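You operate a simulated robot arm through the tools that you are given. There is no shell and no other tool.

The job below is to be done with a simulated robot arm. You get a single attempt, and the scene is never put back.

JOB
Buff the whiskers off the car tyre's tread with the buffer slide.
Fine: turntable and buffer on for it, both off after.

The check looks at the end state, three seconds after you hand in, the way a careful person would. Anything else that was tipped, shoved, dropped, spilled or broken makes it a failure.

ROBOT AND FRAMES
A 6-joint arm with a two-finger parallel gripper, fixed in place. Base frame: the origin is on the floor under the middle of its stand, x ahead of it, y to its left, z up. Lengths are in m, angles in rad, forces in N, time in s.
With the tool pointing down near the work surface it reaches from about 0.24 to 0.64 m from the base axis. Its first joint turns from -1.152 to 1.152 rad. Payload 2.7 kg.
Tool frame: the origin (TCP) lies between the finger pads and is the grasp point; the fingertips stand 0.023 m ahead of it; z points along the fingers, y is the line along which they close. The gripper opens to 0.094 m. The fingers are 0.038 m wide and 0.01 m thick; the gripper's body (0.054 by 0.096 m) begins 0.039 m behind the TCP.
Orientation is that of the tool frame in the base frame, as [roll, pitch, yaw] about the fixed x, y, z axes, in that order (R = Rz(yaw) Ry(pitch) Rx(roll)). With the fingers straight down and closing along the base's y, the tool's x points along the base's -x, its y along +y and its z along -z.

CONTROLS
- The arm moves only by the tool apply_moves. Its arguments are lists of equal length, an entry for each row: "hand": the opening in per cent of the stroke, from 0 (shut) to 100 (fully open); "dp": the shift along the tool's x, y, z in m, a list of three; "dr": the turn, a rotation vector about the tool's x, y, z in rad, a list of three. In form: {"hand": [hand, ...], "dp": [[x, y, z], ...], "dr": [[rx, ry, rz], ...]}. A call has 1 to 20 rows; each row shifts and turns the commanded pose from where the row before left it, along the tool's axes as they then stand. Each row takes 0.2 s and may step no farther than 0.05 m and 0.15 rad from the row before; otherwise, or with a gripper value out of range, the whole call is refused. A pose out of reach is approached as far as the arm can. The call stops where the force on the tool passes 90 N (or 10 N more than at its start, if that is more) or the arm is blocked; 0.2 s more then pass. The fingers move at their own pace (about 0.045 m/s each) and stop on an object; they squeeze with about 42 N. The grip force told is the motor's: it shows also when the fingers shut on nothing. Time passes only in rows, and 0.2 s behind the last, so rows that do not move let the fingers close. The reply holds the time, the measured pose of the TCP, the force on the tool along the base axes, the opening and the grip force, in the units named above and with some noise, with the torque about the TCP (base axes, N m) and any sound that the robot's microphone picked up.
- Cameras (640 x 400 px; columns grow to the right, rows downward): "scene" is fixed at [0.0883, -0.4483, 1.4016]; the picture's right is [0.59, -0.81, 0.00], its down [-0.48, -0.35, -0.81] and it looks along [0.65, 0.48, -0.59] (base axes); focal length 318 px, centre (320, 200). "wrist" rides on the gripper at [0.086, 0.016, -0.075] in the tool frame; the picture's right is [-0.18, 0.98, 0.00], its down [-0.58, -0.11, -0.81] and it looks along [-0.79, -0.15, 0.59] (tool axes); focal length 243 px, centre (320, 200). There is no depth. A picture from a camera that has moved, and an enlarged one, comes with that camera's place and axes in the base frame and with its lens.
- get_image(camera): a new picture of that camera. The clock stands still meanwhile.
- inspect(camera, box): a new picture of the part [left, top, right, bottom] of that camera's present view, enlarged. The clock stands still meanwhile.
- sign_off(): hands the job in; it is judged then, once.

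Places have to be worked out from the pictures, the camera data and where the tool is seen. Open the gripper and draw the arm clear of the work before you hand the job in, unless the task says otherwise.

The tools are called after "Emit:" as a command line: name --argument value ..., lists and objects as JSON in quotes. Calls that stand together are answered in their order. apply_moves: Moves the arm, as the interface text tells. Its arguments: {"type":"object","properties":{"hand":{"type":"array"},"dp":{"type":"array"},"dr":{"type":"array"}},"required":["hand","dp","dr"]} The other tools are called the same way: get_image (camera) takes a picture; inspect (camera, box) takes an enlarged picture of a part of a camera's view; sign_off () hands the job in.

At the start:

```text
t: 0.0
position: [0.3543, -0.1479, 1.1527]
orientation: [3.141, 0.003, -3.14]
ft_force: [0.1, -0.3, 0.3]
wrist_torque: [0.02, 0.05, -0.02]
finger_gap: 0.0939
gripper_force: 0.2
```

scene: 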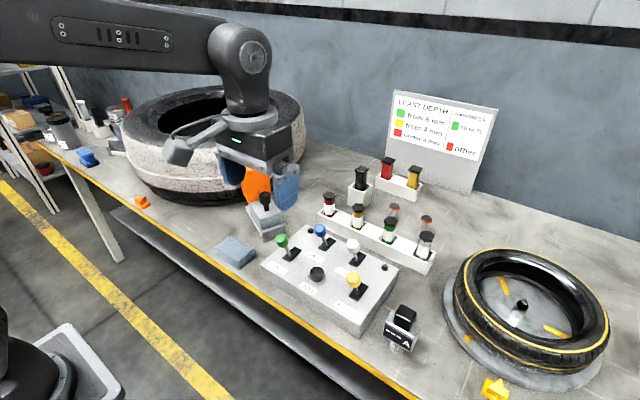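
wrist: 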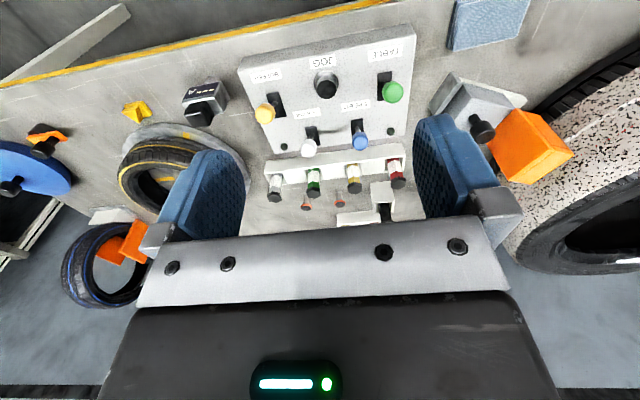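

I start by looking closely at the scene: there's a control panel with levers, a big tyre with white whiskers at the left, an orange slide thing next to it, and a motorcycle tyre at the right. I take enlarged views of each.

Emit:
inspect --camera "scene" --box '[220, 180, 440, 360]'

Emit:
inspect --camera "scene" --box '[60, 70, 320, 270]'

Emit:
inspect --camera "wrist" --box '[220, 20, 440, 240]'

Emit:
inspect --camera "scene" --box '[370, 70, 640, 400]'

Emit:
inspect --camera "wrist" --box '[420, 0, 640, 280]'

Emit:
inspect --camera "wrist" --box '[0, 60, 260, 320]'

```text
2.22 times, centred on (330, 270) of scene
camera zoom: at [0.0883, -0.4483, 1.4016], right [0.59, -0.81, 0.0], down [-0.48, -0.35, -0.81], along [0.65, 0.48, -0.59], focal length 707 px, centre (298, 44)
```

zoom: 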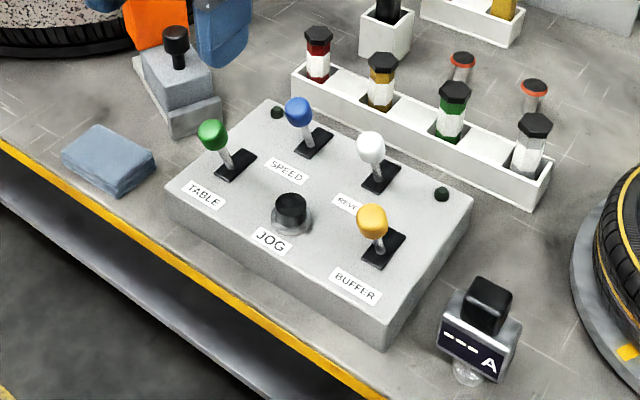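

```text
2.00 times, centred on (190, 170) of scene
camera zoom: at [0.0883, -0.4483, 1.4016], right [0.59, -0.81, 0.0], down [-0.48, -0.35, -0.81], along [0.65, 0.48, -0.59], focal length 636 px, centre (580, 260)
```

zoom: 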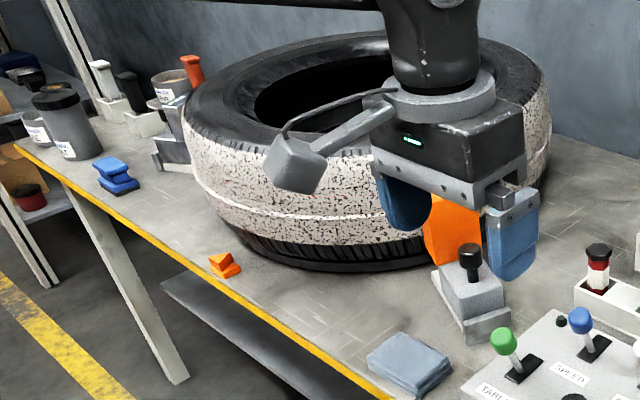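

```text
1.82 times, centred on (330, 130) of wrist
camera zoom: at [0.2663, -0.1317, 1.2268], right [0.18, 0.98, 0.0], down [0.58, -0.11, 0.81], along [0.79, -0.15, -0.59], focal length 441 px, centre (302, 327)
```

zoom: 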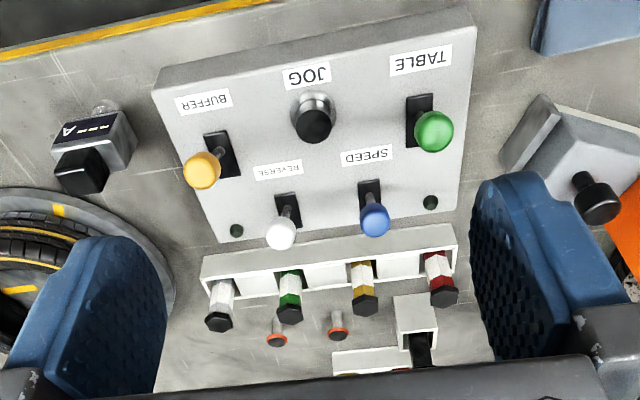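

```text
1.21 times, centred on (505, 235) of scene
camera zoom: at [0.0883, -0.4483, 1.4016], right [0.59, -0.81, 0.0], down [-0.48, -0.35, -0.81], along [0.65, 0.48, -0.59], focal length 386 px, centre (96, 158)
```

zoom: 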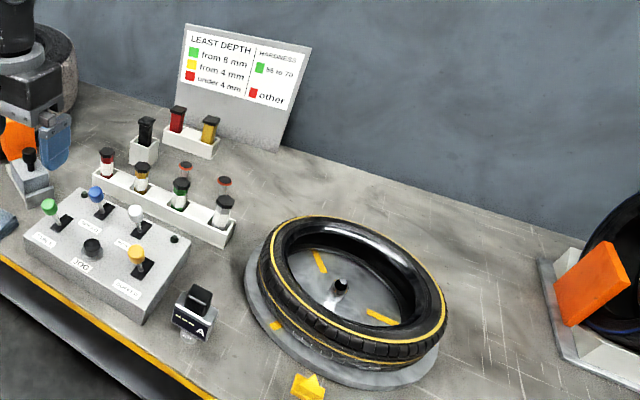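

```text
1.43 times, centred on (530, 140) of wrist
camera zoom: at [0.2663, -0.1317, 1.2268], right [0.18, 0.98, 0.0], down [0.58, -0.11, 0.81], along [0.79, -0.15, -0.59], focal length 347 px, centre (20, 286)
```

zoom: 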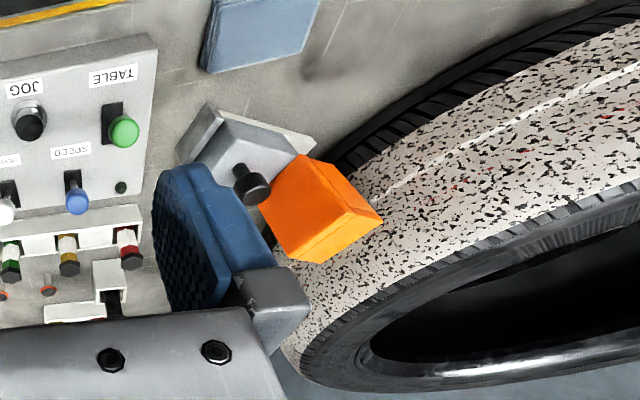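

```text
1.54 times, centred on (130, 190) of wrist
camera zoom: at [0.2663, -0.1317, 1.2268], right [0.18, 0.98, 0.0], down [0.58, -0.11, 0.81], along [0.79, -0.15, -0.59], focal length 373 px, centre (612, 215)
```

zoom: 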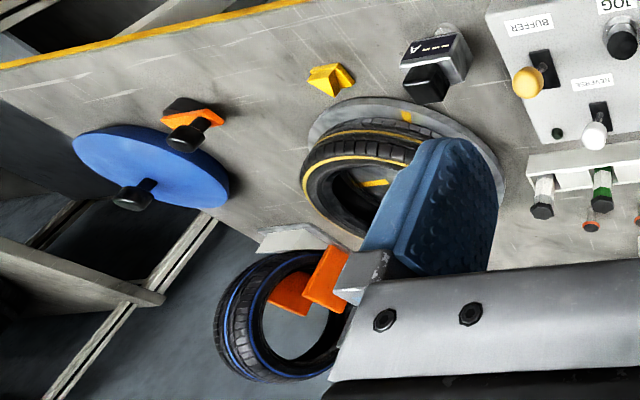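

The car tyre (large, furred with whiskers) is at the left, with the buffer slide (grey block, black knob, orange guard) beside it; my triangulation puts the TABLE knob near [0.45,-0.07,0.92], BUFFER near [0.46,-0.25,0.905] and the slide knob near [0.555,0.08,0.91]. I move the arm high and toward the left to see the slide and tyre better.

Emit:
apply_moves --hand '[100, 100, 100, 100, 100, 100]' --dp '[[0.01, 0.04, 0], [0.01, 0.04, 0], [0.01, 0.04, 0], [0.01, 0.04, 0], [0, 0.04, 0], [0, 0.0, 0]]' --dr '[[0, 0, 0], [0, 0, 0], [0, 0, 0], [0, 0, 0], [0, 0, 0], [0, 0, 0]]'

Emit:
get_image --camera "wrist"

Emit:
get_image --camera "scene"

```text
t: 1.4
position: [0.3136, 0.0546, 1.1548]
orientation: [-3.14, 0.002, 3.14]
ft_force: [0.7, 0.2, 0.5]
wrist_torque: [0.0, -0.01, 0.0]
finger_gap: 0.094
gripper_force: 0.1
```

```text
taken
camera wrist: at [0.2255, 0.0702, 1.2273], right [0.18, 0.98, 0.0], down [0.58, -0.11, 0.81], along [0.79, -0.15, -0.59], focal length 243 px, centre (320, 200)
```

wrist: 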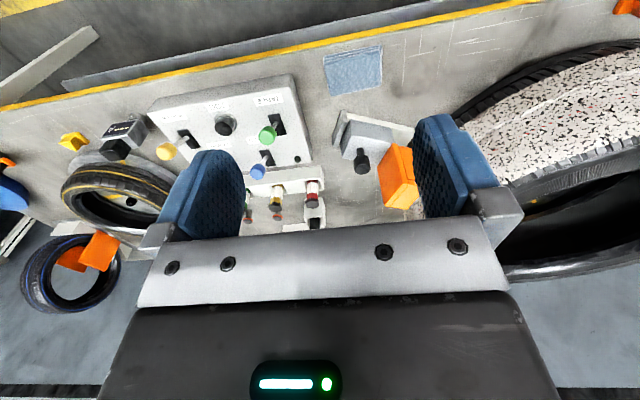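

```text
taken
```

scene: 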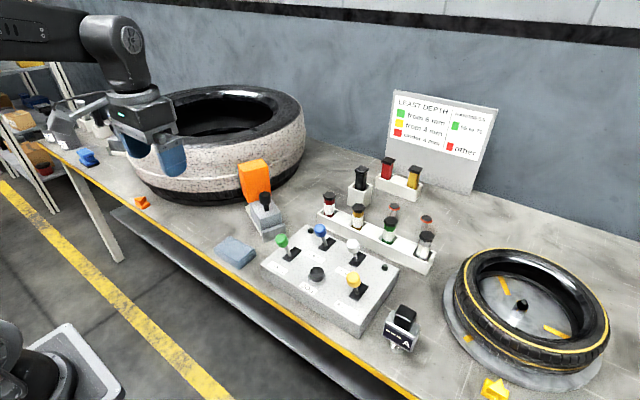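

Emit:
inspect --camera "scene" --box '[200, 130, 320, 250]'

Emit:
inspect --camera "wrist" --box '[320, 20, 540, 240]'

Emit:
inspect --camera "scene" --box '[250, 210, 410, 330]'

Emit:
inspect --camera "scene" --box '[100, 70, 320, 230]'

```text
3.33 times, centred on (260, 190) of scene
camera zoom: at [0.0883, -0.4483, 1.4016], right [0.59, -0.81, 0.0], down [-0.48, -0.35, -0.81], along [0.65, 0.48, -0.59], focal length 1060 px, centre (520, 233)
```

zoom: 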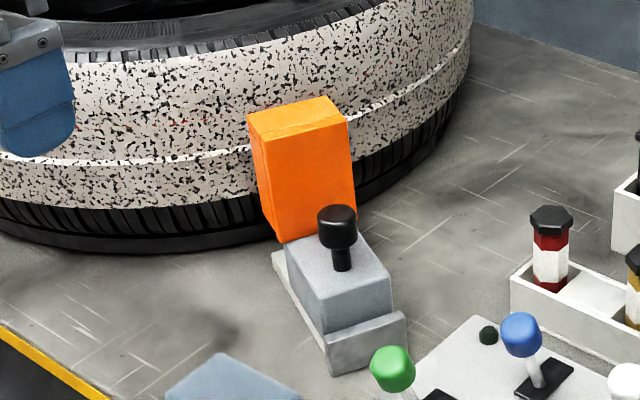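

```text
1.82 times, centred on (430, 130) of wrist
camera zoom: at [0.2255, 0.0702, 1.2273], right [0.18, 0.98, 0.0], down [0.58, -0.11, 0.81], along [0.79, -0.15, -0.59], focal length 441 px, centre (120, 327)
```

zoom: 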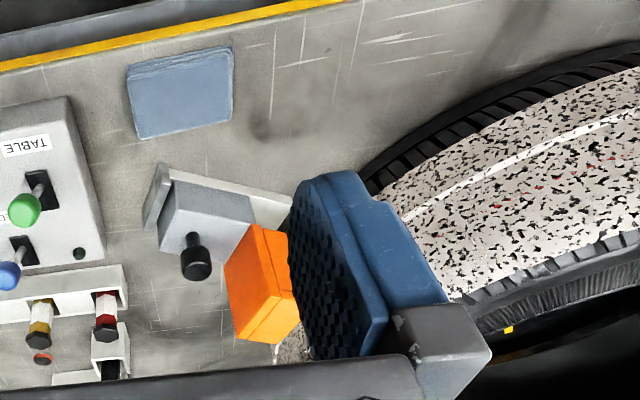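

```text
3.33 times, centred on (330, 270) of scene
camera zoom: at [0.0883, -0.4483, 1.4016], right [0.59, -0.81, 0.0], down [-0.48, -0.35, -0.81], along [0.65, 0.48, -0.59], focal length 1060 px, centre (287, -33)
```

zoom: 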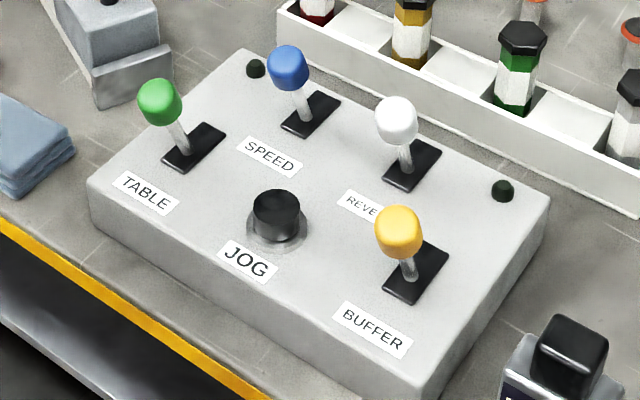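

```text
2.50 times, centred on (210, 150) of scene
camera zoom: at [0.0883, -0.4483, 1.4016], right [0.59, -0.81, 0.0], down [-0.48, -0.35, -0.81], along [0.65, 0.48, -0.59], focal length 795 px, centre (595, 325)
```

zoom: 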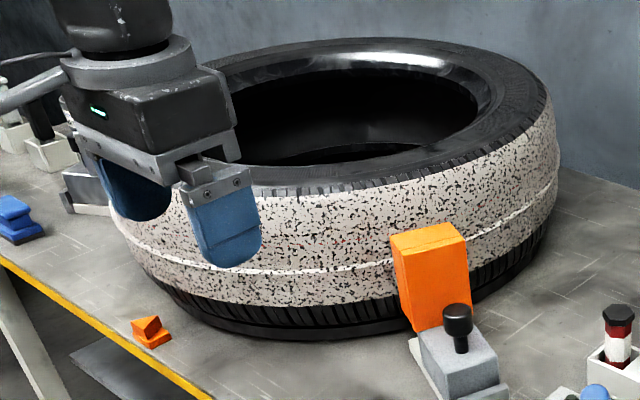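

The levers all lean toward the robot (off side), and the slide stands fully back against its end plate with its rail aimed at the tyre. I go down above and in front of the TABLE lever with the gripper open to refine the knob's place.

Emit:
apply_moves --hand '[100, 100, 100, 100, 100, 100]' --dp '[[-0.0173, -0.0249, 0.027], [-0.0173, -0.0249, 0.027], [-0.0173, -0.0249, 0.027], [-0.0173, -0.0249, 0.027], [-0.0173, -0.0249, 0.027], [0, 0, 0]]' --dr '[[0, 0, 0], [0, 0, 0], [0, 0, 0], [0, 0, 0], [0, 0, 0], [0, 0, 0]]'

Emit:
get_image --camera "wrist"

Emit:
get_image --camera "scene"

```text
t: 2.8
position: [0.3999, -0.0728, 1.0175]
orientation: [-3.138, 0.0, -3.14]
ft_force: [-0.7, -0.2, 0.7]
wrist_torque: [0.0, 0.0, -0.01]
finger_gap: 0.0939
gripper_force: 0.0
```

```text
taken
camera wrist: at [0.3132, -0.0563, 1.0907], right [0.18, 0.98, 0.0], down [0.58, -0.11, 0.81], along [0.79, -0.15, -0.59], focal length 243 px, centre (320, 200)
```

wrist: 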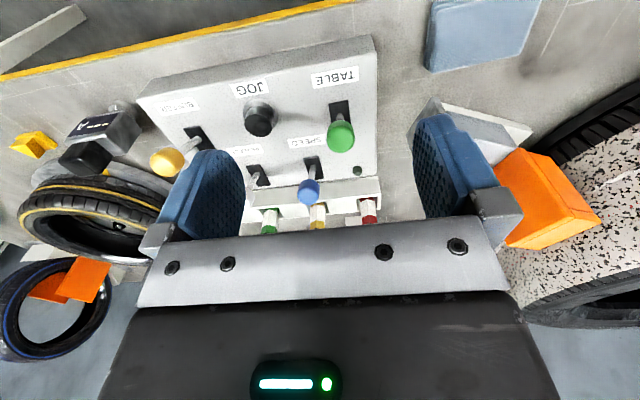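

```text
taken
```

scene: 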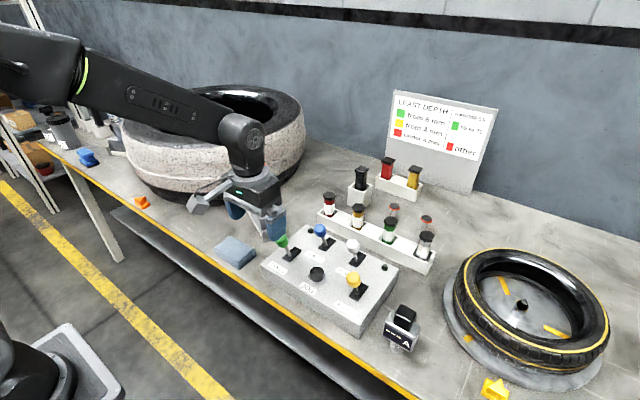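

The TABLE knob centre refines to about [0.46,-0.065,0.905], BUFFER to [0.465,-0.253,0.90]. I close the fingers and lower them just on the robot side of the TABLE knob.

Emit:
apply_moves --hand '[0, 0, 0, 0, 0, 0, 0, 0]' --dp '[[0, 0.0078, 0], [0, 0, 0], [0, 0, 0], [0, 0, 0.025], [0, 0, 0.025], [0, 0, 0.025], [0, 0, 0.0275], [0, 0, 0]]' --dr '[[0, 0, 0], [0, 0, 0], [0, 0, 0], [0, 0, 0], [0, 0, 0], [0, 0, 0], [0, 0, 0], [0, 0, 0]]'

Emit:
get_image --camera "wrist"

Emit:
inspect --camera "scene" --box '[220, 190, 340, 290]'

```text
t: 4.6
position: [0.401, -0.0644, 0.9149]
orientation: [-3.14, 0.001, -3.139]
ft_force: [-0.4, 0.2, -0.1]
wrist_torque: [0.0, 0.0, -0.03]
finger_gap: 0.0001
gripper_force: 42.4
```

```text
taken
camera wrist: at [0.3145, -0.0491, 0.9886], right [0.18, 0.98, 0.0], down [0.58, -0.11, 0.81], along [0.79, -0.15, -0.59], focal length 243 px, centre (320, 200)
```

wrist: 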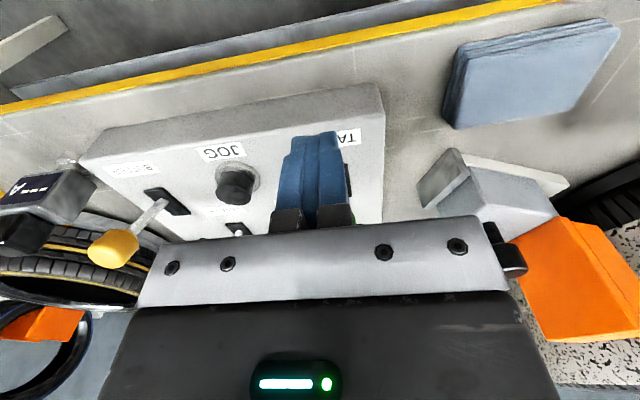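

```text
4.00 times, centred on (280, 240) of scene
camera zoom: at [0.0883, -0.4483, 1.4016], right [0.59, -0.81, 0.0], down [-0.48, -0.35, -0.81], along [0.65, 0.48, -0.59], focal length 1272 px, centre (480, 40)
```

zoom: 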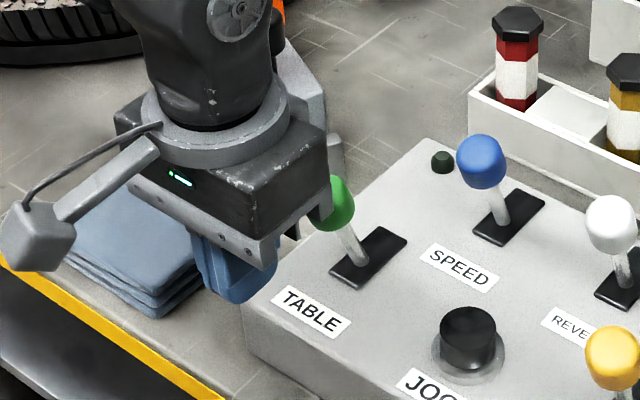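

The closed fingers stand just behind the green knob. I push forward in small steps, watching force.

Emit:
apply_moves --hand '[0, 0, 0, 0, 0, 0]' --dp '[[-0.01, 0, 0], [-0.01, 0, 0], [-0.01, 0, 0], [-0.01, 0, 0], [-0.01, 0, 0], [0, 0, 0]]' --dr '[[0, 0, 0], [0, 0, 0], [0, 0, 0], [0, 0, 0], [0, 0, 0], [0, 0, 0]]'

Emit:
inspect --camera "scene" --box '[220, 190, 340, 290]'

Emit:
get_image --camera "wrist"

```text
t: 6.0
position: [0.4496, -0.0653, 0.9146]
orientation: [-3.14, 0.002, 3.141]
ft_force: [0.0, 0.9, -0.1]
wrist_torque: [0.01, 0.0, -0.03]
finger_gap: 0.0001
gripper_force: 42.1
```

```text
4.00 times, centred on (280, 240) of scene
camera zoom: at [0.0883, -0.4483, 1.4016], right [0.59, -0.81, 0.0], down [-0.48, -0.35, -0.81], along [0.65, 0.48, -0.59], focal length 1272 px, centre (480, 40)
```

zoom: 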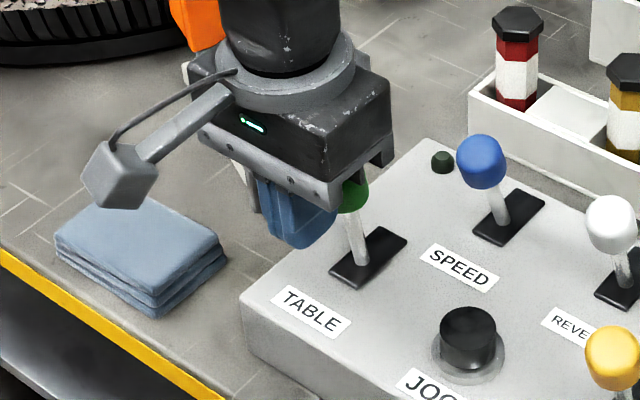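

```text
taken
camera wrist: at [0.3634, -0.0489, 0.9892], right [0.18, 0.98, 0.0], down [0.58, -0.11, 0.81], along [0.79, -0.15, -0.59], focal length 243 px, centre (320, 200)
```

wrist: 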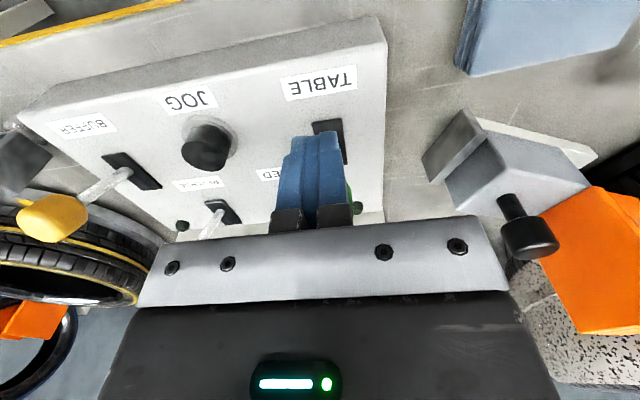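

The lever follows with hardly any force. I keep pushing toward its far end.

Emit:
apply_moves --hand '[0, 0, 0, 0, 0]' --dp '[[-0.01, 0, 0], [-0.01, 0, 0], [-0.01, 0, 0], [-0.01, 0, 0], [0, 0, 0]]' --dr '[[0, 0, 0], [0, 0, 0], [0, 0, 0], [0, 0, 0], [0, 0, 0]]'

Emit:
inspect --camera "scene" --box '[220, 190, 340, 290]'

Emit:
get_image --camera "wrist"

Emit:
get_image --camera "scene"

```text
t: 7.2
position: [0.4884, -0.0642, 0.9134]
orientation: [3.141, -0.006, 3.141]
ft_force: [-25.8, -1.0, 6.2]
wrist_torque: [-0.04, 0.36, 0.01]
finger_gap: 0.0
gripper_force: 42.2
```

```text
4.00 times, centred on (280, 240) of scene
camera zoom: at [0.0876, -0.4483, 1.4016], right [0.59, -0.81, 0.0], down [-0.47, -0.35, -0.81], along [0.65, 0.48, -0.59], focal length 1272 px, centre (480, 40)
```

zoom: 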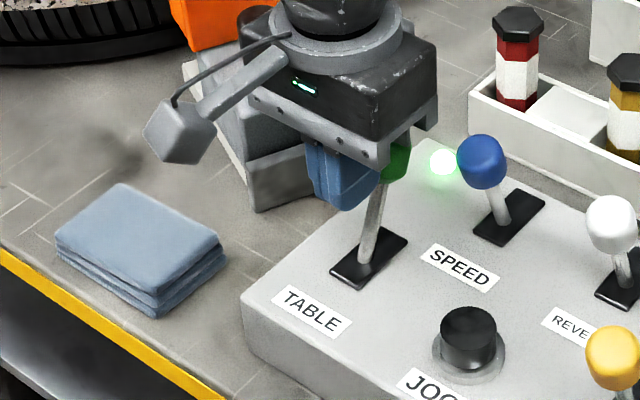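

```text
taken
camera wrist: at [0.4015, -0.0486, 0.9896], right [0.18, 0.98, 0.0], down [0.59, -0.11, 0.8], along [0.79, -0.15, -0.6], focal length 243 px, centre (320, 200)
```

wrist: 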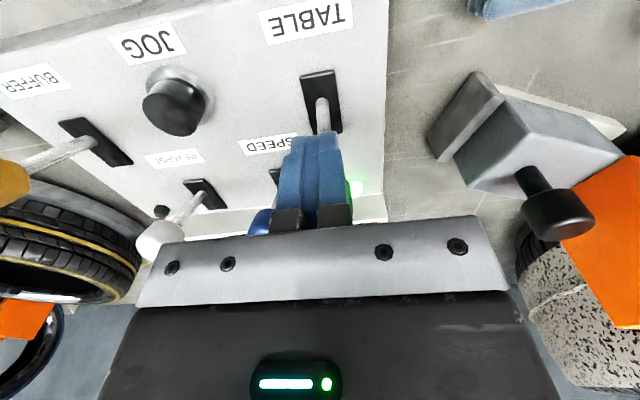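

```text
taken
```

scene: 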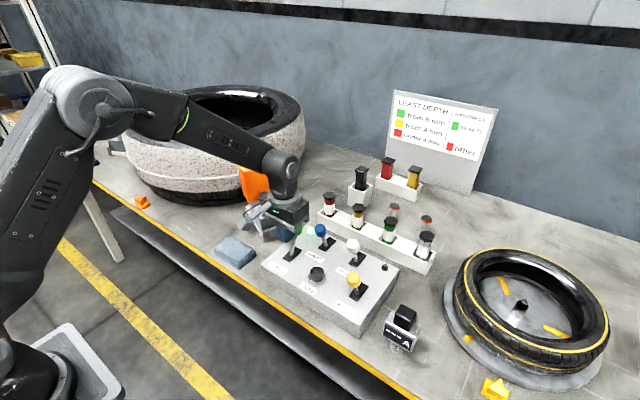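

The green lamp lit, so TABLE is on (the lever met its end stop at about 26 N). I back off, lift a little and check that the tyre turns and that the lever stays.

Emit:
apply_moves --hand '[0, 0, 0, 0, 0, 0, 0, 0]' --dp '[[0.02, 0, 0], [0.03, 0, 0], [0.03, 0, 0], [0, 0, -0.04], [0, -0.04, 0], [0, -0.05, 0], [0, -0.05, 0], [0, -0.0487, 0]]' --dr '[[0, 0, 0], [0, 0, 0], [0, 0, 0], [0, 0, 0], [0, 0, 0], [0, 0, 0], [0, 0, 0], [0, 0, 0]]'

Emit:
get_image --camera "scene"

Emit:
inspect --camera "scene" --box '[240, 190, 420, 330]'

Emit:
get_image --camera "wrist"

```text
t: 9.0
position: [0.4109, -0.2542, 0.9555]
orientation: [3.142, 0.003, -3.141]
ft_force: [-0.3, 0.0, -1.4]
wrist_torque: [-0.01, 0.02, 0.02]
finger_gap: 0.0001
gripper_force: 41.9
```

```text
taken
```

scene: 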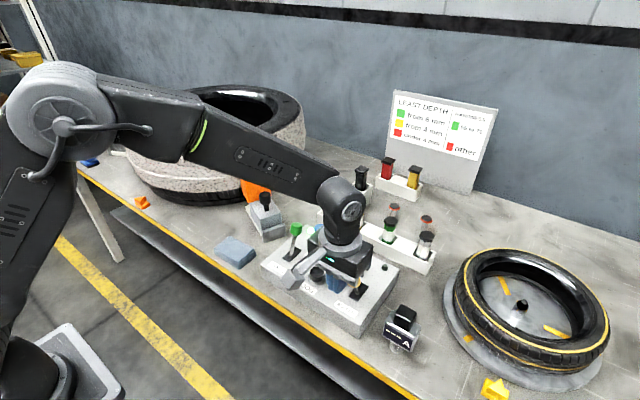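

```text
2.86 times, centred on (330, 260) of scene
camera zoom: at [0.0883, -0.4483, 1.4016], right [0.59, -0.81, 0.0], down [-0.48, -0.35, -0.81], along [0.65, 0.48, -0.59], focal length 909 px, centre (291, 29)
```

zoom: 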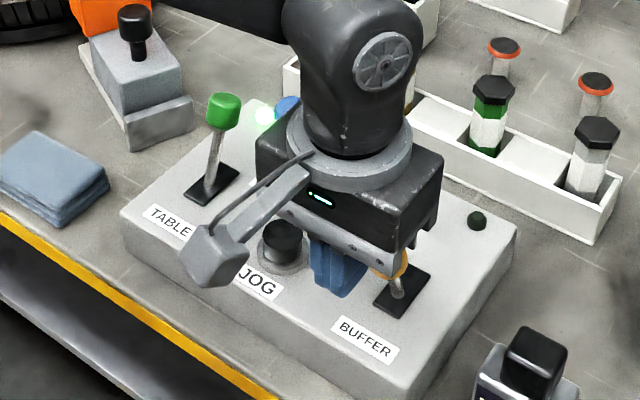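

```text
taken
camera wrist: at [0.3248, -0.2388, 1.0302], right [0.18, 0.98, 0.0], down [0.58, -0.11, 0.81], along [0.79, -0.15, -0.59], focal length 243 px, centre (320, 200)
```

wrist: 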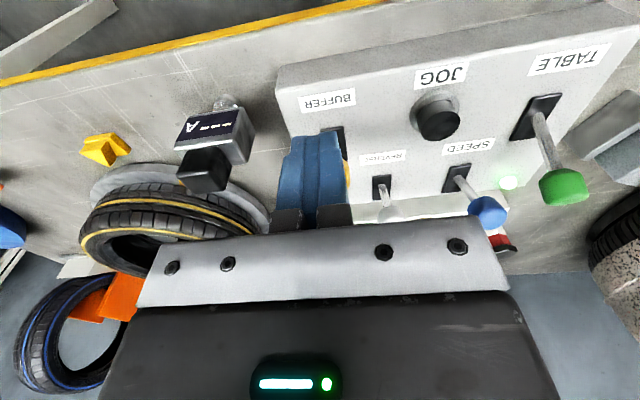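

TABLE stays on with its lamp lit. Now I lower behind the BUFFER knob and push it forward the same way.

Emit:
apply_moves --hand '[0, 0, 0, 0, 0, 0, 0, 0, 0, 0, 0]' --dp '[[0, 0, 0.02], [0, 0, 0.0225], [0, 0, 0], [-0.01, 0, 0], [-0.01, 0, 0], [-0.01, 0, 0], [-0.01, 0, 0], [-0.01, 0, 0], [-0.01, 0, 0], [-0.01, 0, 0], [-0.008, 0, 0]]' --dr '[[0, 0, 0], [0, 0, 0], [0, 0, 0], [0, 0, 0], [0, 0, 0], [0, 0, 0], [0, 0, 0], [0, 0, 0], [0, 0, 0], [0, 0, 0], [0, 0, 0]]'

Emit:
inspect --camera "scene" --box '[240, 190, 420, 330]'

Emit:
get_image --camera "wrist"

Emit:
inspect --camera "scene" --box '[100, 70, 320, 230]'

```text
t: 11.4
position: [0.4865, -0.2528, 0.9119]
orientation: [3.141, -0.005, -3.141]
ft_force: [-10.7, -0.2, 2.6]
wrist_torque: [0.01, 0.09, -0.02]
finger_gap: 0.0
gripper_force: 42.2
```

```text
2.86 times, centred on (330, 260) of scene
camera zoom: at [0.088, -0.4482, 1.4016], right [0.59, -0.81, 0.0], down [-0.48, -0.35, -0.81], along [0.65, 0.48, -0.59], focal length 909 px, centre (291, 29)
```

zoom: 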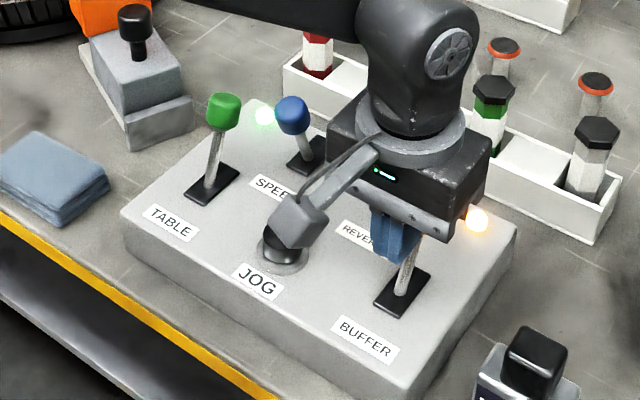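

```text
taken
camera wrist: at [0.4004, -0.2374, 0.9867], right [0.18, 0.98, 0.0], down [0.58, -0.11, 0.8], along [0.79, -0.15, -0.59], focal length 243 px, centre (320, 200)
```

wrist: 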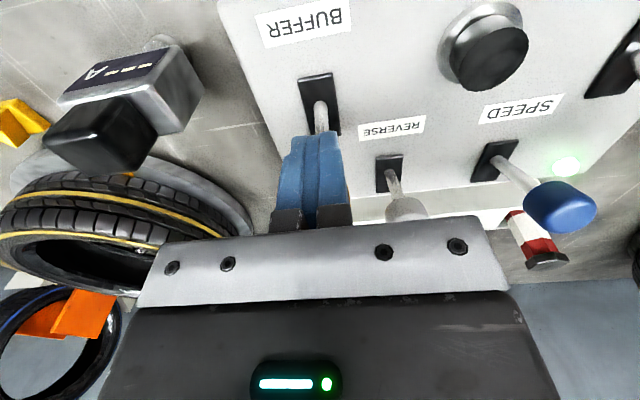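

```text
2.50 times, centred on (210, 150) of scene
camera zoom: at [0.088, -0.4482, 1.4016], right [0.59, -0.81, 0.0], down [-0.48, -0.35, -0.81], along [0.65, 0.48, -0.59], focal length 795 px, centre (595, 325)
```

zoom: 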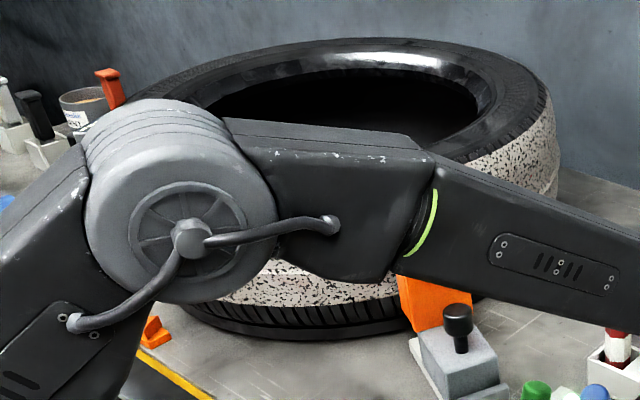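

The amber lamp is lit, so BUFFER is on as well. I back off, rise and move toward the slide with the gripper opening, then check the tyre's turning.

Emit:
apply_moves --hand '[0, 0, 0, 0, 0, 0, 100, 100, 100, 100, 100, 100, 100]' --dp '[[0.02, 0, 0], [0.025, 0, 0], [0.03, 0, 0], [0, 0, -0.04], [0, 0, -0.05], [0, 0, -0.05], [0, 0.05, 0], [0, 0.05, 0], [0, 0.05, 0], [0, 0.05, 0], [0, 0.05, 0], [0, 0.04, 0], [0, 0.02, 0]]' --dr '[[0, 0, 0], [0, 0, 0], [0, 0, 0], [0, 0, 0], [0, 0, 0], [0, 0, 0], [0, 0, 0], [0, 0, 0], [0, 0, 0], [0, 0, 0], [0, 0, 0], [0, 0, 0], [0, 0, 0]]'

Emit:
get_image --camera "wrist"

Emit:
get_image --camera "scene"

Emit:
inspect --camera "wrist" --box '[300, 0, 640, 240]'

```text
t: 14.2
position: [0.4114, 0.0587, 1.0527]
orientation: [-3.139, 0.001, 3.14]
ft_force: [-0.3, -0.8, -0.7]
wrist_torque: [-0.03, -0.02, -0.01]
finger_gap: 0.094
gripper_force: 0.0
```

```text
taken
camera wrist: at [0.3249, 0.0742, 1.1273], right [0.18, 0.98, 0.0], down [0.58, -0.11, 0.81], along [0.79, -0.15, -0.59], focal length 243 px, centre (320, 200)
```

wrist: 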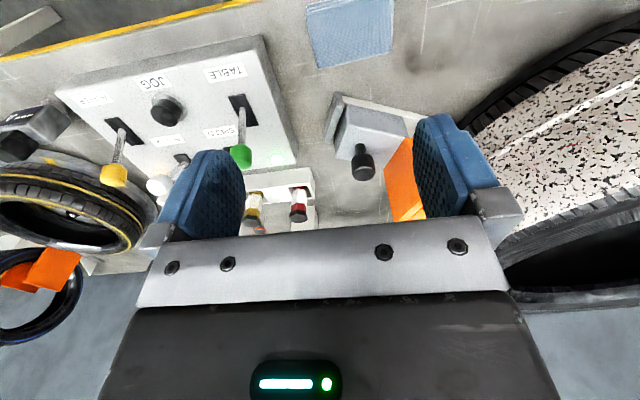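

```text
taken
```

scene: 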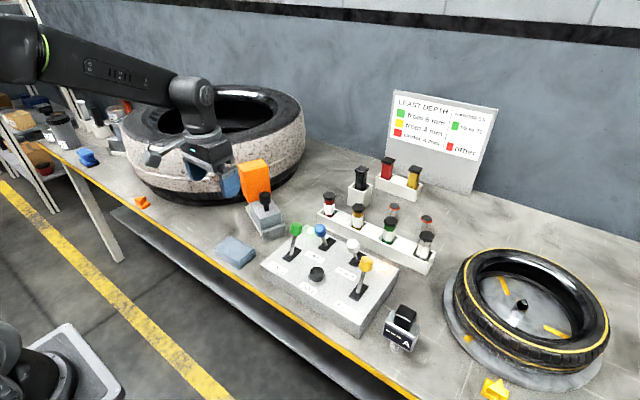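

```text
1.67 times, centred on (470, 120) of wrist
camera zoom: at [0.3249, 0.0742, 1.1273], right [0.18, 0.98, 0.0], down [0.58, -0.11, 0.81], along [0.79, -0.15, -0.59], focal length 404 px, centre (70, 333)
```

zoom: 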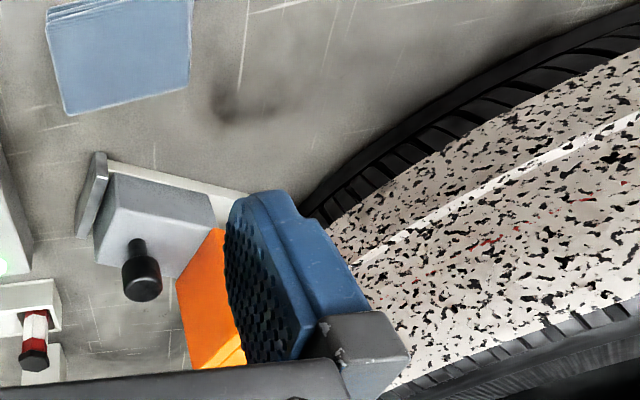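

Both lamps stay lit. To see whether the car tyre is turning, I let a little time pass and compare the same view.

Emit:
apply_moves --hand '[100]' --dp '[[0, 0, 0]]' --dr '[[0, 0, 0]]'

Emit:
inspect --camera "wrist" --box '[300, 0, 640, 240]'

Emit:
inspect --camera "scene" --box '[420, 230, 640, 400]'

```text
t: 14.6
position: [0.4106, 0.0582, 1.0531]
orientation: [-3.14, 0.003, 3.141]
ft_force: [0.2, 0.2, 0.3]
wrist_torque: [-0.01, 0.03, -0.03]
finger_gap: 0.0939
gripper_force: 0.1
```

```text
1.67 times, centred on (470, 120) of wrist
camera zoom: at [0.325, 0.0739, 1.1273], right [0.18, 0.98, 0.0], down [0.58, -0.11, 0.81], along [0.79, -0.15, -0.59], focal length 404 px, centre (70, 333)
```

zoom: 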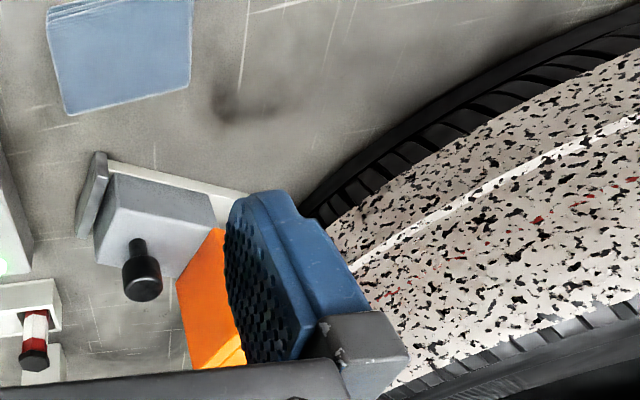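

```text
2.35 times, centred on (530, 315) of scene
camera zoom: at [0.0883, -0.4483, 1.4016], right [0.59, -0.81, 0.0], down [-0.48, -0.35, -0.81], along [0.65, 0.48, -0.59], focal length 748 px, centre (-174, -71)
```

zoom: 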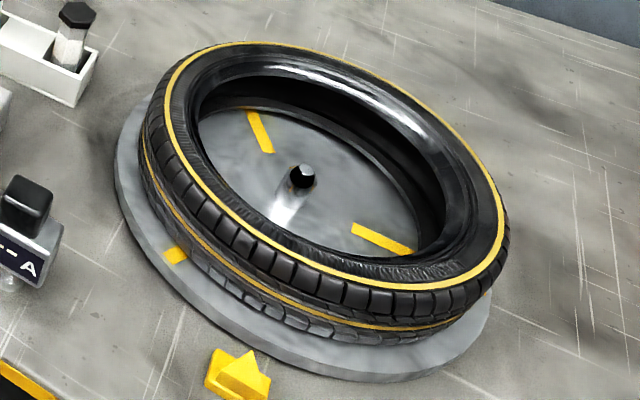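

The whisker pattern shifted between frames, so the car tyre is turning (slowly). The slide knob refines to about [0.561,0.086,0.903], with the rail about 25° off the y axis toward +x. I go above it and turn the gripper so it will close across the rail.

Emit:
apply_moves --hand '[100, 100, 100, 100, 100, 100, 100, 100, 100, 100, 100, 100]' --dp '[[-0.05, 0, 0], [-0.05, 0, 0], [-0.03, 0.028, 0], [0, 0, 0], [0, 0, 0], [0, 0, 0], [0, 0, 0], [0, 0, 0], [0, 0, 0], [0, 0, 0], [0, 0, 0], [0, 0, 0]]' --dr '[[0, 0, 0], [0, 0, 0], [0, 0, 0], [0, 0, -0.15], [0, 0, -0.15], [0, 0, -0.15], [0, 0, -0.15], [0, 0, -0.15], [0, 0, -0.15], [0, 0, -0.15], [0, 0, -0.076], [0, 0, 0]]'

Emit:
get_image --camera "wrist"

Emit:
get_image --camera "scene"

```text
t: 17.2
position: [0.5429, 0.0846, 1.053]
orientation: [-3.138, 0.0, -2.015]
ft_force: [0.2, 0.1, -0.1]
wrist_torque: [0.0, -0.07, 0.0]
finger_gap: 0.0939
gripper_force: 0.1
```

```text
taken
camera wrist: at [0.4905, 0.0136, 1.1277], right [-0.81, 0.59, 0.0], down [0.35, 0.48, 0.81], along [0.47, 0.65, -0.59], focal length 243 px, centre (320, 200)
```

wrist: 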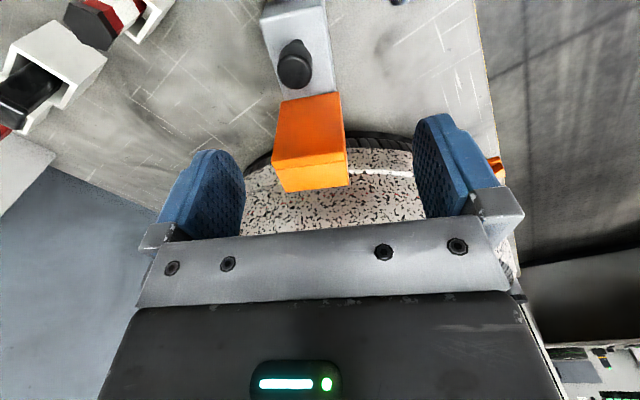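

```text
taken
```

scene: 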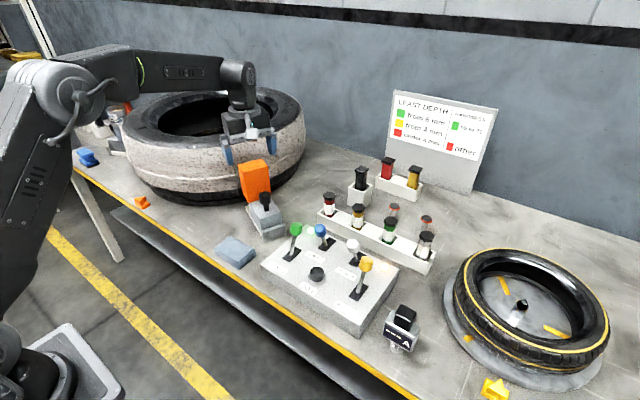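

I'm above and beside the knob; the view puts it near [0.565,0.084]. I shift over it and descend part way to check the alignment.

Emit:
apply_moves --hand '[100, 100, 100, 100]' --dp '[[-0.009, -0.0202, 0], [0, 0, 0.035], [0, 0, 0.04], [0, 0, 0]]' --dr '[[0, 0, 0], [0, 0, 0], [0, 0, 0], [0, 0, 0]]'

Emit:
get_image --camera "wrist"

Emit:
inspect --camera "scene" --box '[190, 110, 330, 250]'

```text
t: 18.2
position: [0.5635, 0.0841, 0.9779]
orientation: [-3.14, 0.0, -2.016]
ft_force: [0.2, 0.0, -0.6]
wrist_torque: [0.0, -0.02, -0.01]
finger_gap: 0.0939
gripper_force: 0.1
```

```text
taken
camera wrist: at [0.5128, 0.0123, 1.0522], right [-0.81, 0.59, 0.0], down [0.35, 0.48, 0.81], along [0.48, 0.65, -0.59], focal length 243 px, centre (320, 200)
```

wrist: 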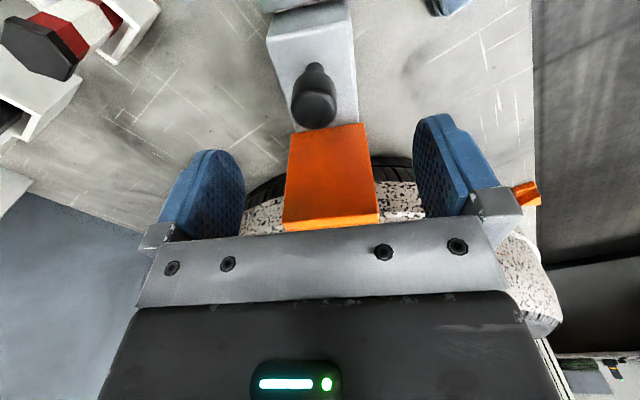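

```text
2.86 times, centred on (260, 180) of scene
camera zoom: at [0.0883, -0.4483, 1.4016], right [0.59, -0.81, 0.0], down [-0.48, -0.35, -0.81], along [0.65, 0.48, -0.59], focal length 909 px, centre (491, 257)
```

zoom: 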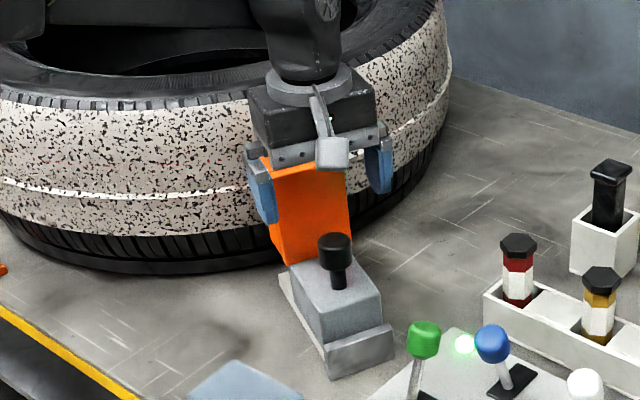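

The gripper is centred on the knob to within a few mm, and the orange guard stands about 4–5 cm ahead. I trim slightly back and sideways and descend around the knob.

Emit:
apply_moves --hand '[100, 100, 100, 100, 100]' --dp '[[0.004, -0.003, 0], [0, 0, 0.025], [0, 0, 0.025], [0, 0, 0.022], [0, 0, 0]]' --dr '[[0, 0, 0], [0, 0, 0], [0, 0, 0], [0, 0, 0], [0, 0, 0]]'

Emit:
get_image --camera "wrist"

Emit:
inspect --camera "scene" --box '[190, 110, 330, 250]'

```text
t: 19.4
position: [0.5667, 0.0791, 0.906]
orientation: [-3.138, 0.0, -2.017]
ft_force: [0.1, -0.5, -0.1]
wrist_torque: [-0.03, 0.01, -0.04]
finger_gap: 0.0942
gripper_force: 0.0
```

```text
taken
camera wrist: at [0.5144, 0.0085, 0.9805], right [-0.81, 0.59, 0.0], down [0.35, 0.48, 0.81], along [0.48, 0.65, -0.59], focal length 243 px, centre (320, 200)
```

wrist: 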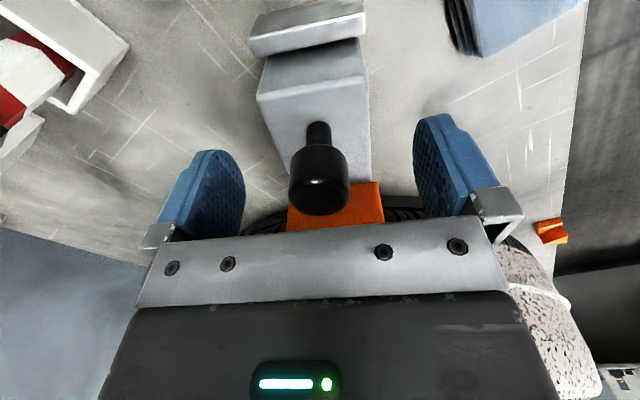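

```text
2.86 times, centred on (260, 180) of scene
camera zoom: at [0.0883, -0.4483, 1.4016], right [0.59, -0.81, 0.0], down [-0.48, -0.35, -0.81], along [0.65, 0.48, -0.59], focal length 909 px, centre (491, 257)
```

zoom: 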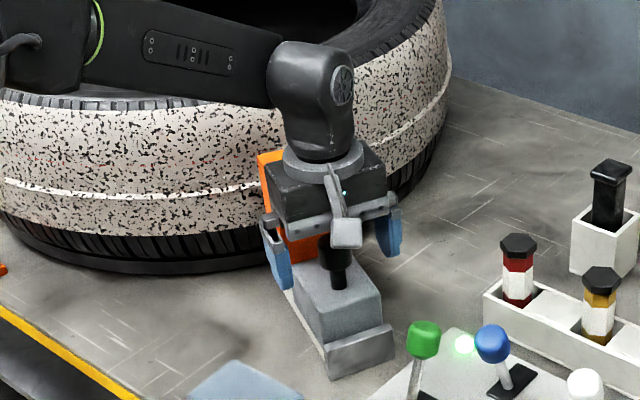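

The knob is centred between the fingers. I close on it.

Emit:
apply_moves --hand '[0, 0, 0, 0, 0, 0]' --dp '[[0, 0, 0], [0, 0, 0], [0, 0, 0], [0, 0, 0], [0, 0, 0], [0, 0, 0]]' --dr '[[0, 0, 0], [0, 0, 0], [0, 0, 0], [0, 0, 0], [0, 0, 0], [0, 0, 0]]'

Emit:
get_image --camera "wrist"

Emit:
inspect --camera "scene" --box '[190, 110, 330, 250]'

```text
t: 20.8
position: [0.5684, 0.0799, 0.9072]
orientation: [-3.133, 0.0, -2.015]
ft_force: [25.0, -8.7, -5.0]
wrist_torque: [-0.08, -0.38, -0.34]
finger_gap: 0.0313
gripper_force: 44.7
```

```text
taken
camera wrist: at [0.5158, 0.0073, 0.9808], right [-0.81, 0.59, -0.01], down [0.34, 0.48, 0.81], along [0.48, 0.65, -0.59], focal length 243 px, centre (320, 200)
```

wrist: 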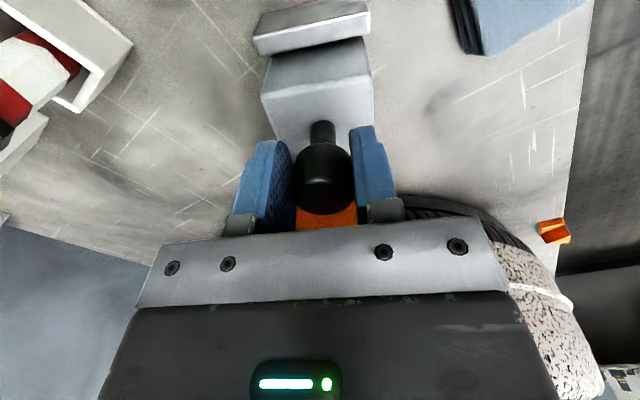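

```text
2.86 times, centred on (260, 180) of scene
camera zoom: at [0.089, -0.4485, 1.4015], right [0.59, -0.81, 0.0], down [-0.48, -0.35, -0.81], along [0.65, 0.48, -0.59], focal length 909 px, centre (491, 257)
```

zoom: 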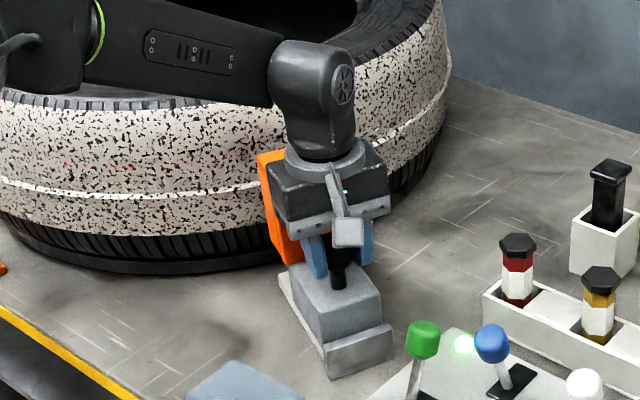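

The knob is gripped (gap 31 mm) with about 26 N of sideways preload; I relieve that by trimming 3 mm, then ease the slide toward the tyre a little to feel it.

Emit:
apply_moves --hand '[0, 0]' --dp '[[0, -0.0035, 0], [0, 0, 0]]' --dr '[[0, 0, 0], [0, 0, 0]]'

Emit:
apply_moves --hand '[0, 0, 0]' --dp '[[-0.003, 0, 0], [-0.003, 0, 0], [0, 0, 0]]' --dr '[[0, 0, 0], [0, 0, 0], [0, 0, 0]]'

```text
t: 21.4
position: [0.5675, 0.0792, 0.9066]
orientation: [3.141, 0.001, -2.015]
ft_force: [4.3, -4.1, 5.3]
wrist_torque: [0.57, -0.44, -0.21]
finger_gap: 0.0313
gripper_force: 44.6
```

```text
t: 22.2
position: [0.5712, 0.0831, 0.9063]
orientation: [-3.139, 0.0, -2.013]
ft_force: [-0.9, -2.3, 14.1]
wrist_torque: [0.24, 0.03, -0.11]
finger_gap: 0.0312
gripper_force: 44.8
```

The slide moves freely (a few newtons). I look at the gap between guard and tyre before advancing further.

Emit:
apply_moves --hand '[0, 0, 0]' --dp '[[-0.004, 0, -0.0005], [-0.004, 0, -0.0005], [0, 0, 0]]' --dr '[[0, 0, 0], [0, 0, 0], [0, 0, 0]]'

Emit:
get_image --camera "wrist"

Emit:
inspect --camera "scene" --box '[210, 130, 310, 230]'

```text
t: 23.0
position: [0.5726, 0.09, 0.9072]
orientation: [-3.14, -0.001, -2.013]
ft_force: [-5.7, -0.4, 8.2]
wrist_torque: [0.4, -0.14, 0.21]
finger_gap: 0.0312
gripper_force: 45.2
```

```text
taken
camera wrist: at [0.5222, 0.0191, 0.9812], right [-0.81, 0.59, 0.0], down [0.35, 0.48, 0.81], along [0.47, 0.65, -0.59], focal length 243 px, centre (320, 200)
```

wrist: 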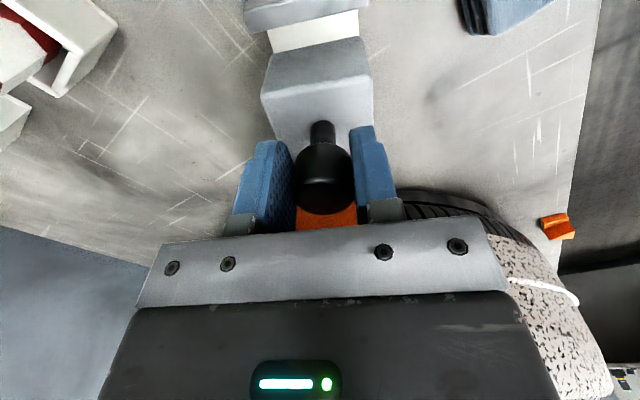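

```text
4.00 times, centred on (260, 180) of scene
camera zoom: at [0.088, -0.4483, 1.4016], right [0.59, -0.81, 0.0], down [-0.48, -0.35, -0.81], along [0.65, 0.48, -0.59], focal length 1272 px, centre (560, 280)
```

zoom: 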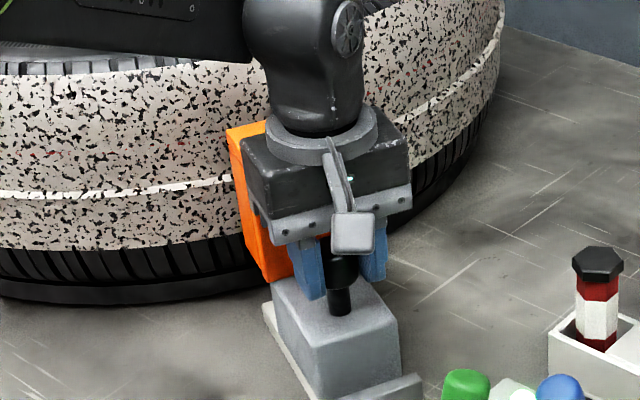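

The slide has moved about 13 mm off its end plate without contact yet. I keep advancing in small steps, watching for contact force or sound.

Emit:
apply_moves --hand '[0, 0, 0, 0]' --dp '[[-0.004, 0, 0], [-0.004, 0, 0], [-0.004, 0, 0], [0, 0, 0]]' --dr '[[0, 0, 0], [0, 0, 0], [0, 0, 0], [0, 0, 0]]'

Emit:
inspect --camera "scene" --box '[210, 130, 310, 230]'

```text
t: 24.0
position: [0.5782, 0.1021, 0.9062]
orientation: [-3.14, 0.0, -2.015]
ft_force: [-13.4, 2.4, 13.8]
wrist_torque: [-0.24, 0.51, -0.01]
finger_gap: 0.0309
gripper_force: 44.9
```

```text
4.00 times, centred on (260, 180) of scene
camera zoom: at [0.0877, -0.4482, 1.4016], right [0.59, -0.81, 0.0], down [-0.47, -0.35, -0.81], along [0.65, 0.48, -0.59], focal length 1272 px, centre (560, 280)
```

zoom: 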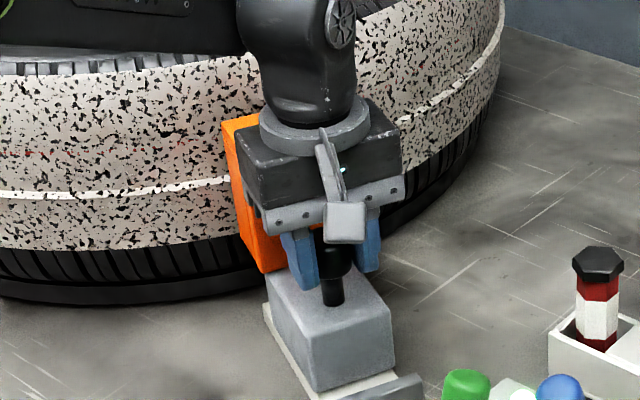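

No contact yet; sideways force of 13 N shows the rail points slightly more toward +y than my push, so I correct sideways while advancing.

Emit:
apply_moves --hand '[0, 0, 0, 0]' --dp '[[-0.004, 0.0015, -0.0005], [-0.004, 0.0003, -0.0005], [-0.004, 0.0003, 0], [0, 0, 0]]' --dr '[[0, 0, 0], [0, 0, 0], [0, 0, 0], [0, 0, 0]]'

Emit:
inspect --camera "scene" --box '[210, 130, 310, 230]'

Emit:
get_image --camera "wrist"

```text
t: 25.0
position: [0.5832, 0.112, 0.9057]
orientation: [-3.139, -0.002, -2.017]
ft_force: [3.7, -11.4, -6.3]
wrist_torque: [0.3, -0.42, -0.03]
finger_gap: 0.0311
gripper_force: 44.9
```

```text
4.00 times, centred on (260, 180) of scene
camera zoom: at [0.0885, -0.4485, 1.4015], right [0.59, -0.81, 0.0], down [-0.48, -0.35, -0.81], along [0.65, 0.48, -0.59], focal length 1272 px, centre (560, 280)
```

zoom: 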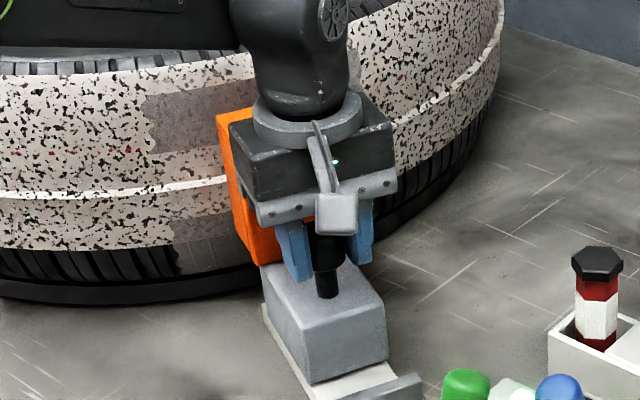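

```text
taken
camera wrist: at [0.5318, 0.0406, 0.9812], right [-0.81, 0.59, 0.0], down [0.35, 0.48, 0.81], along [0.48, 0.65, -0.59], focal length 243 px, centre (320, 200)
```

wrist: 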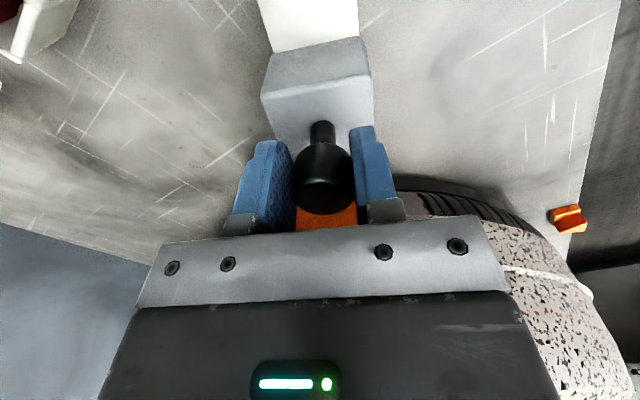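

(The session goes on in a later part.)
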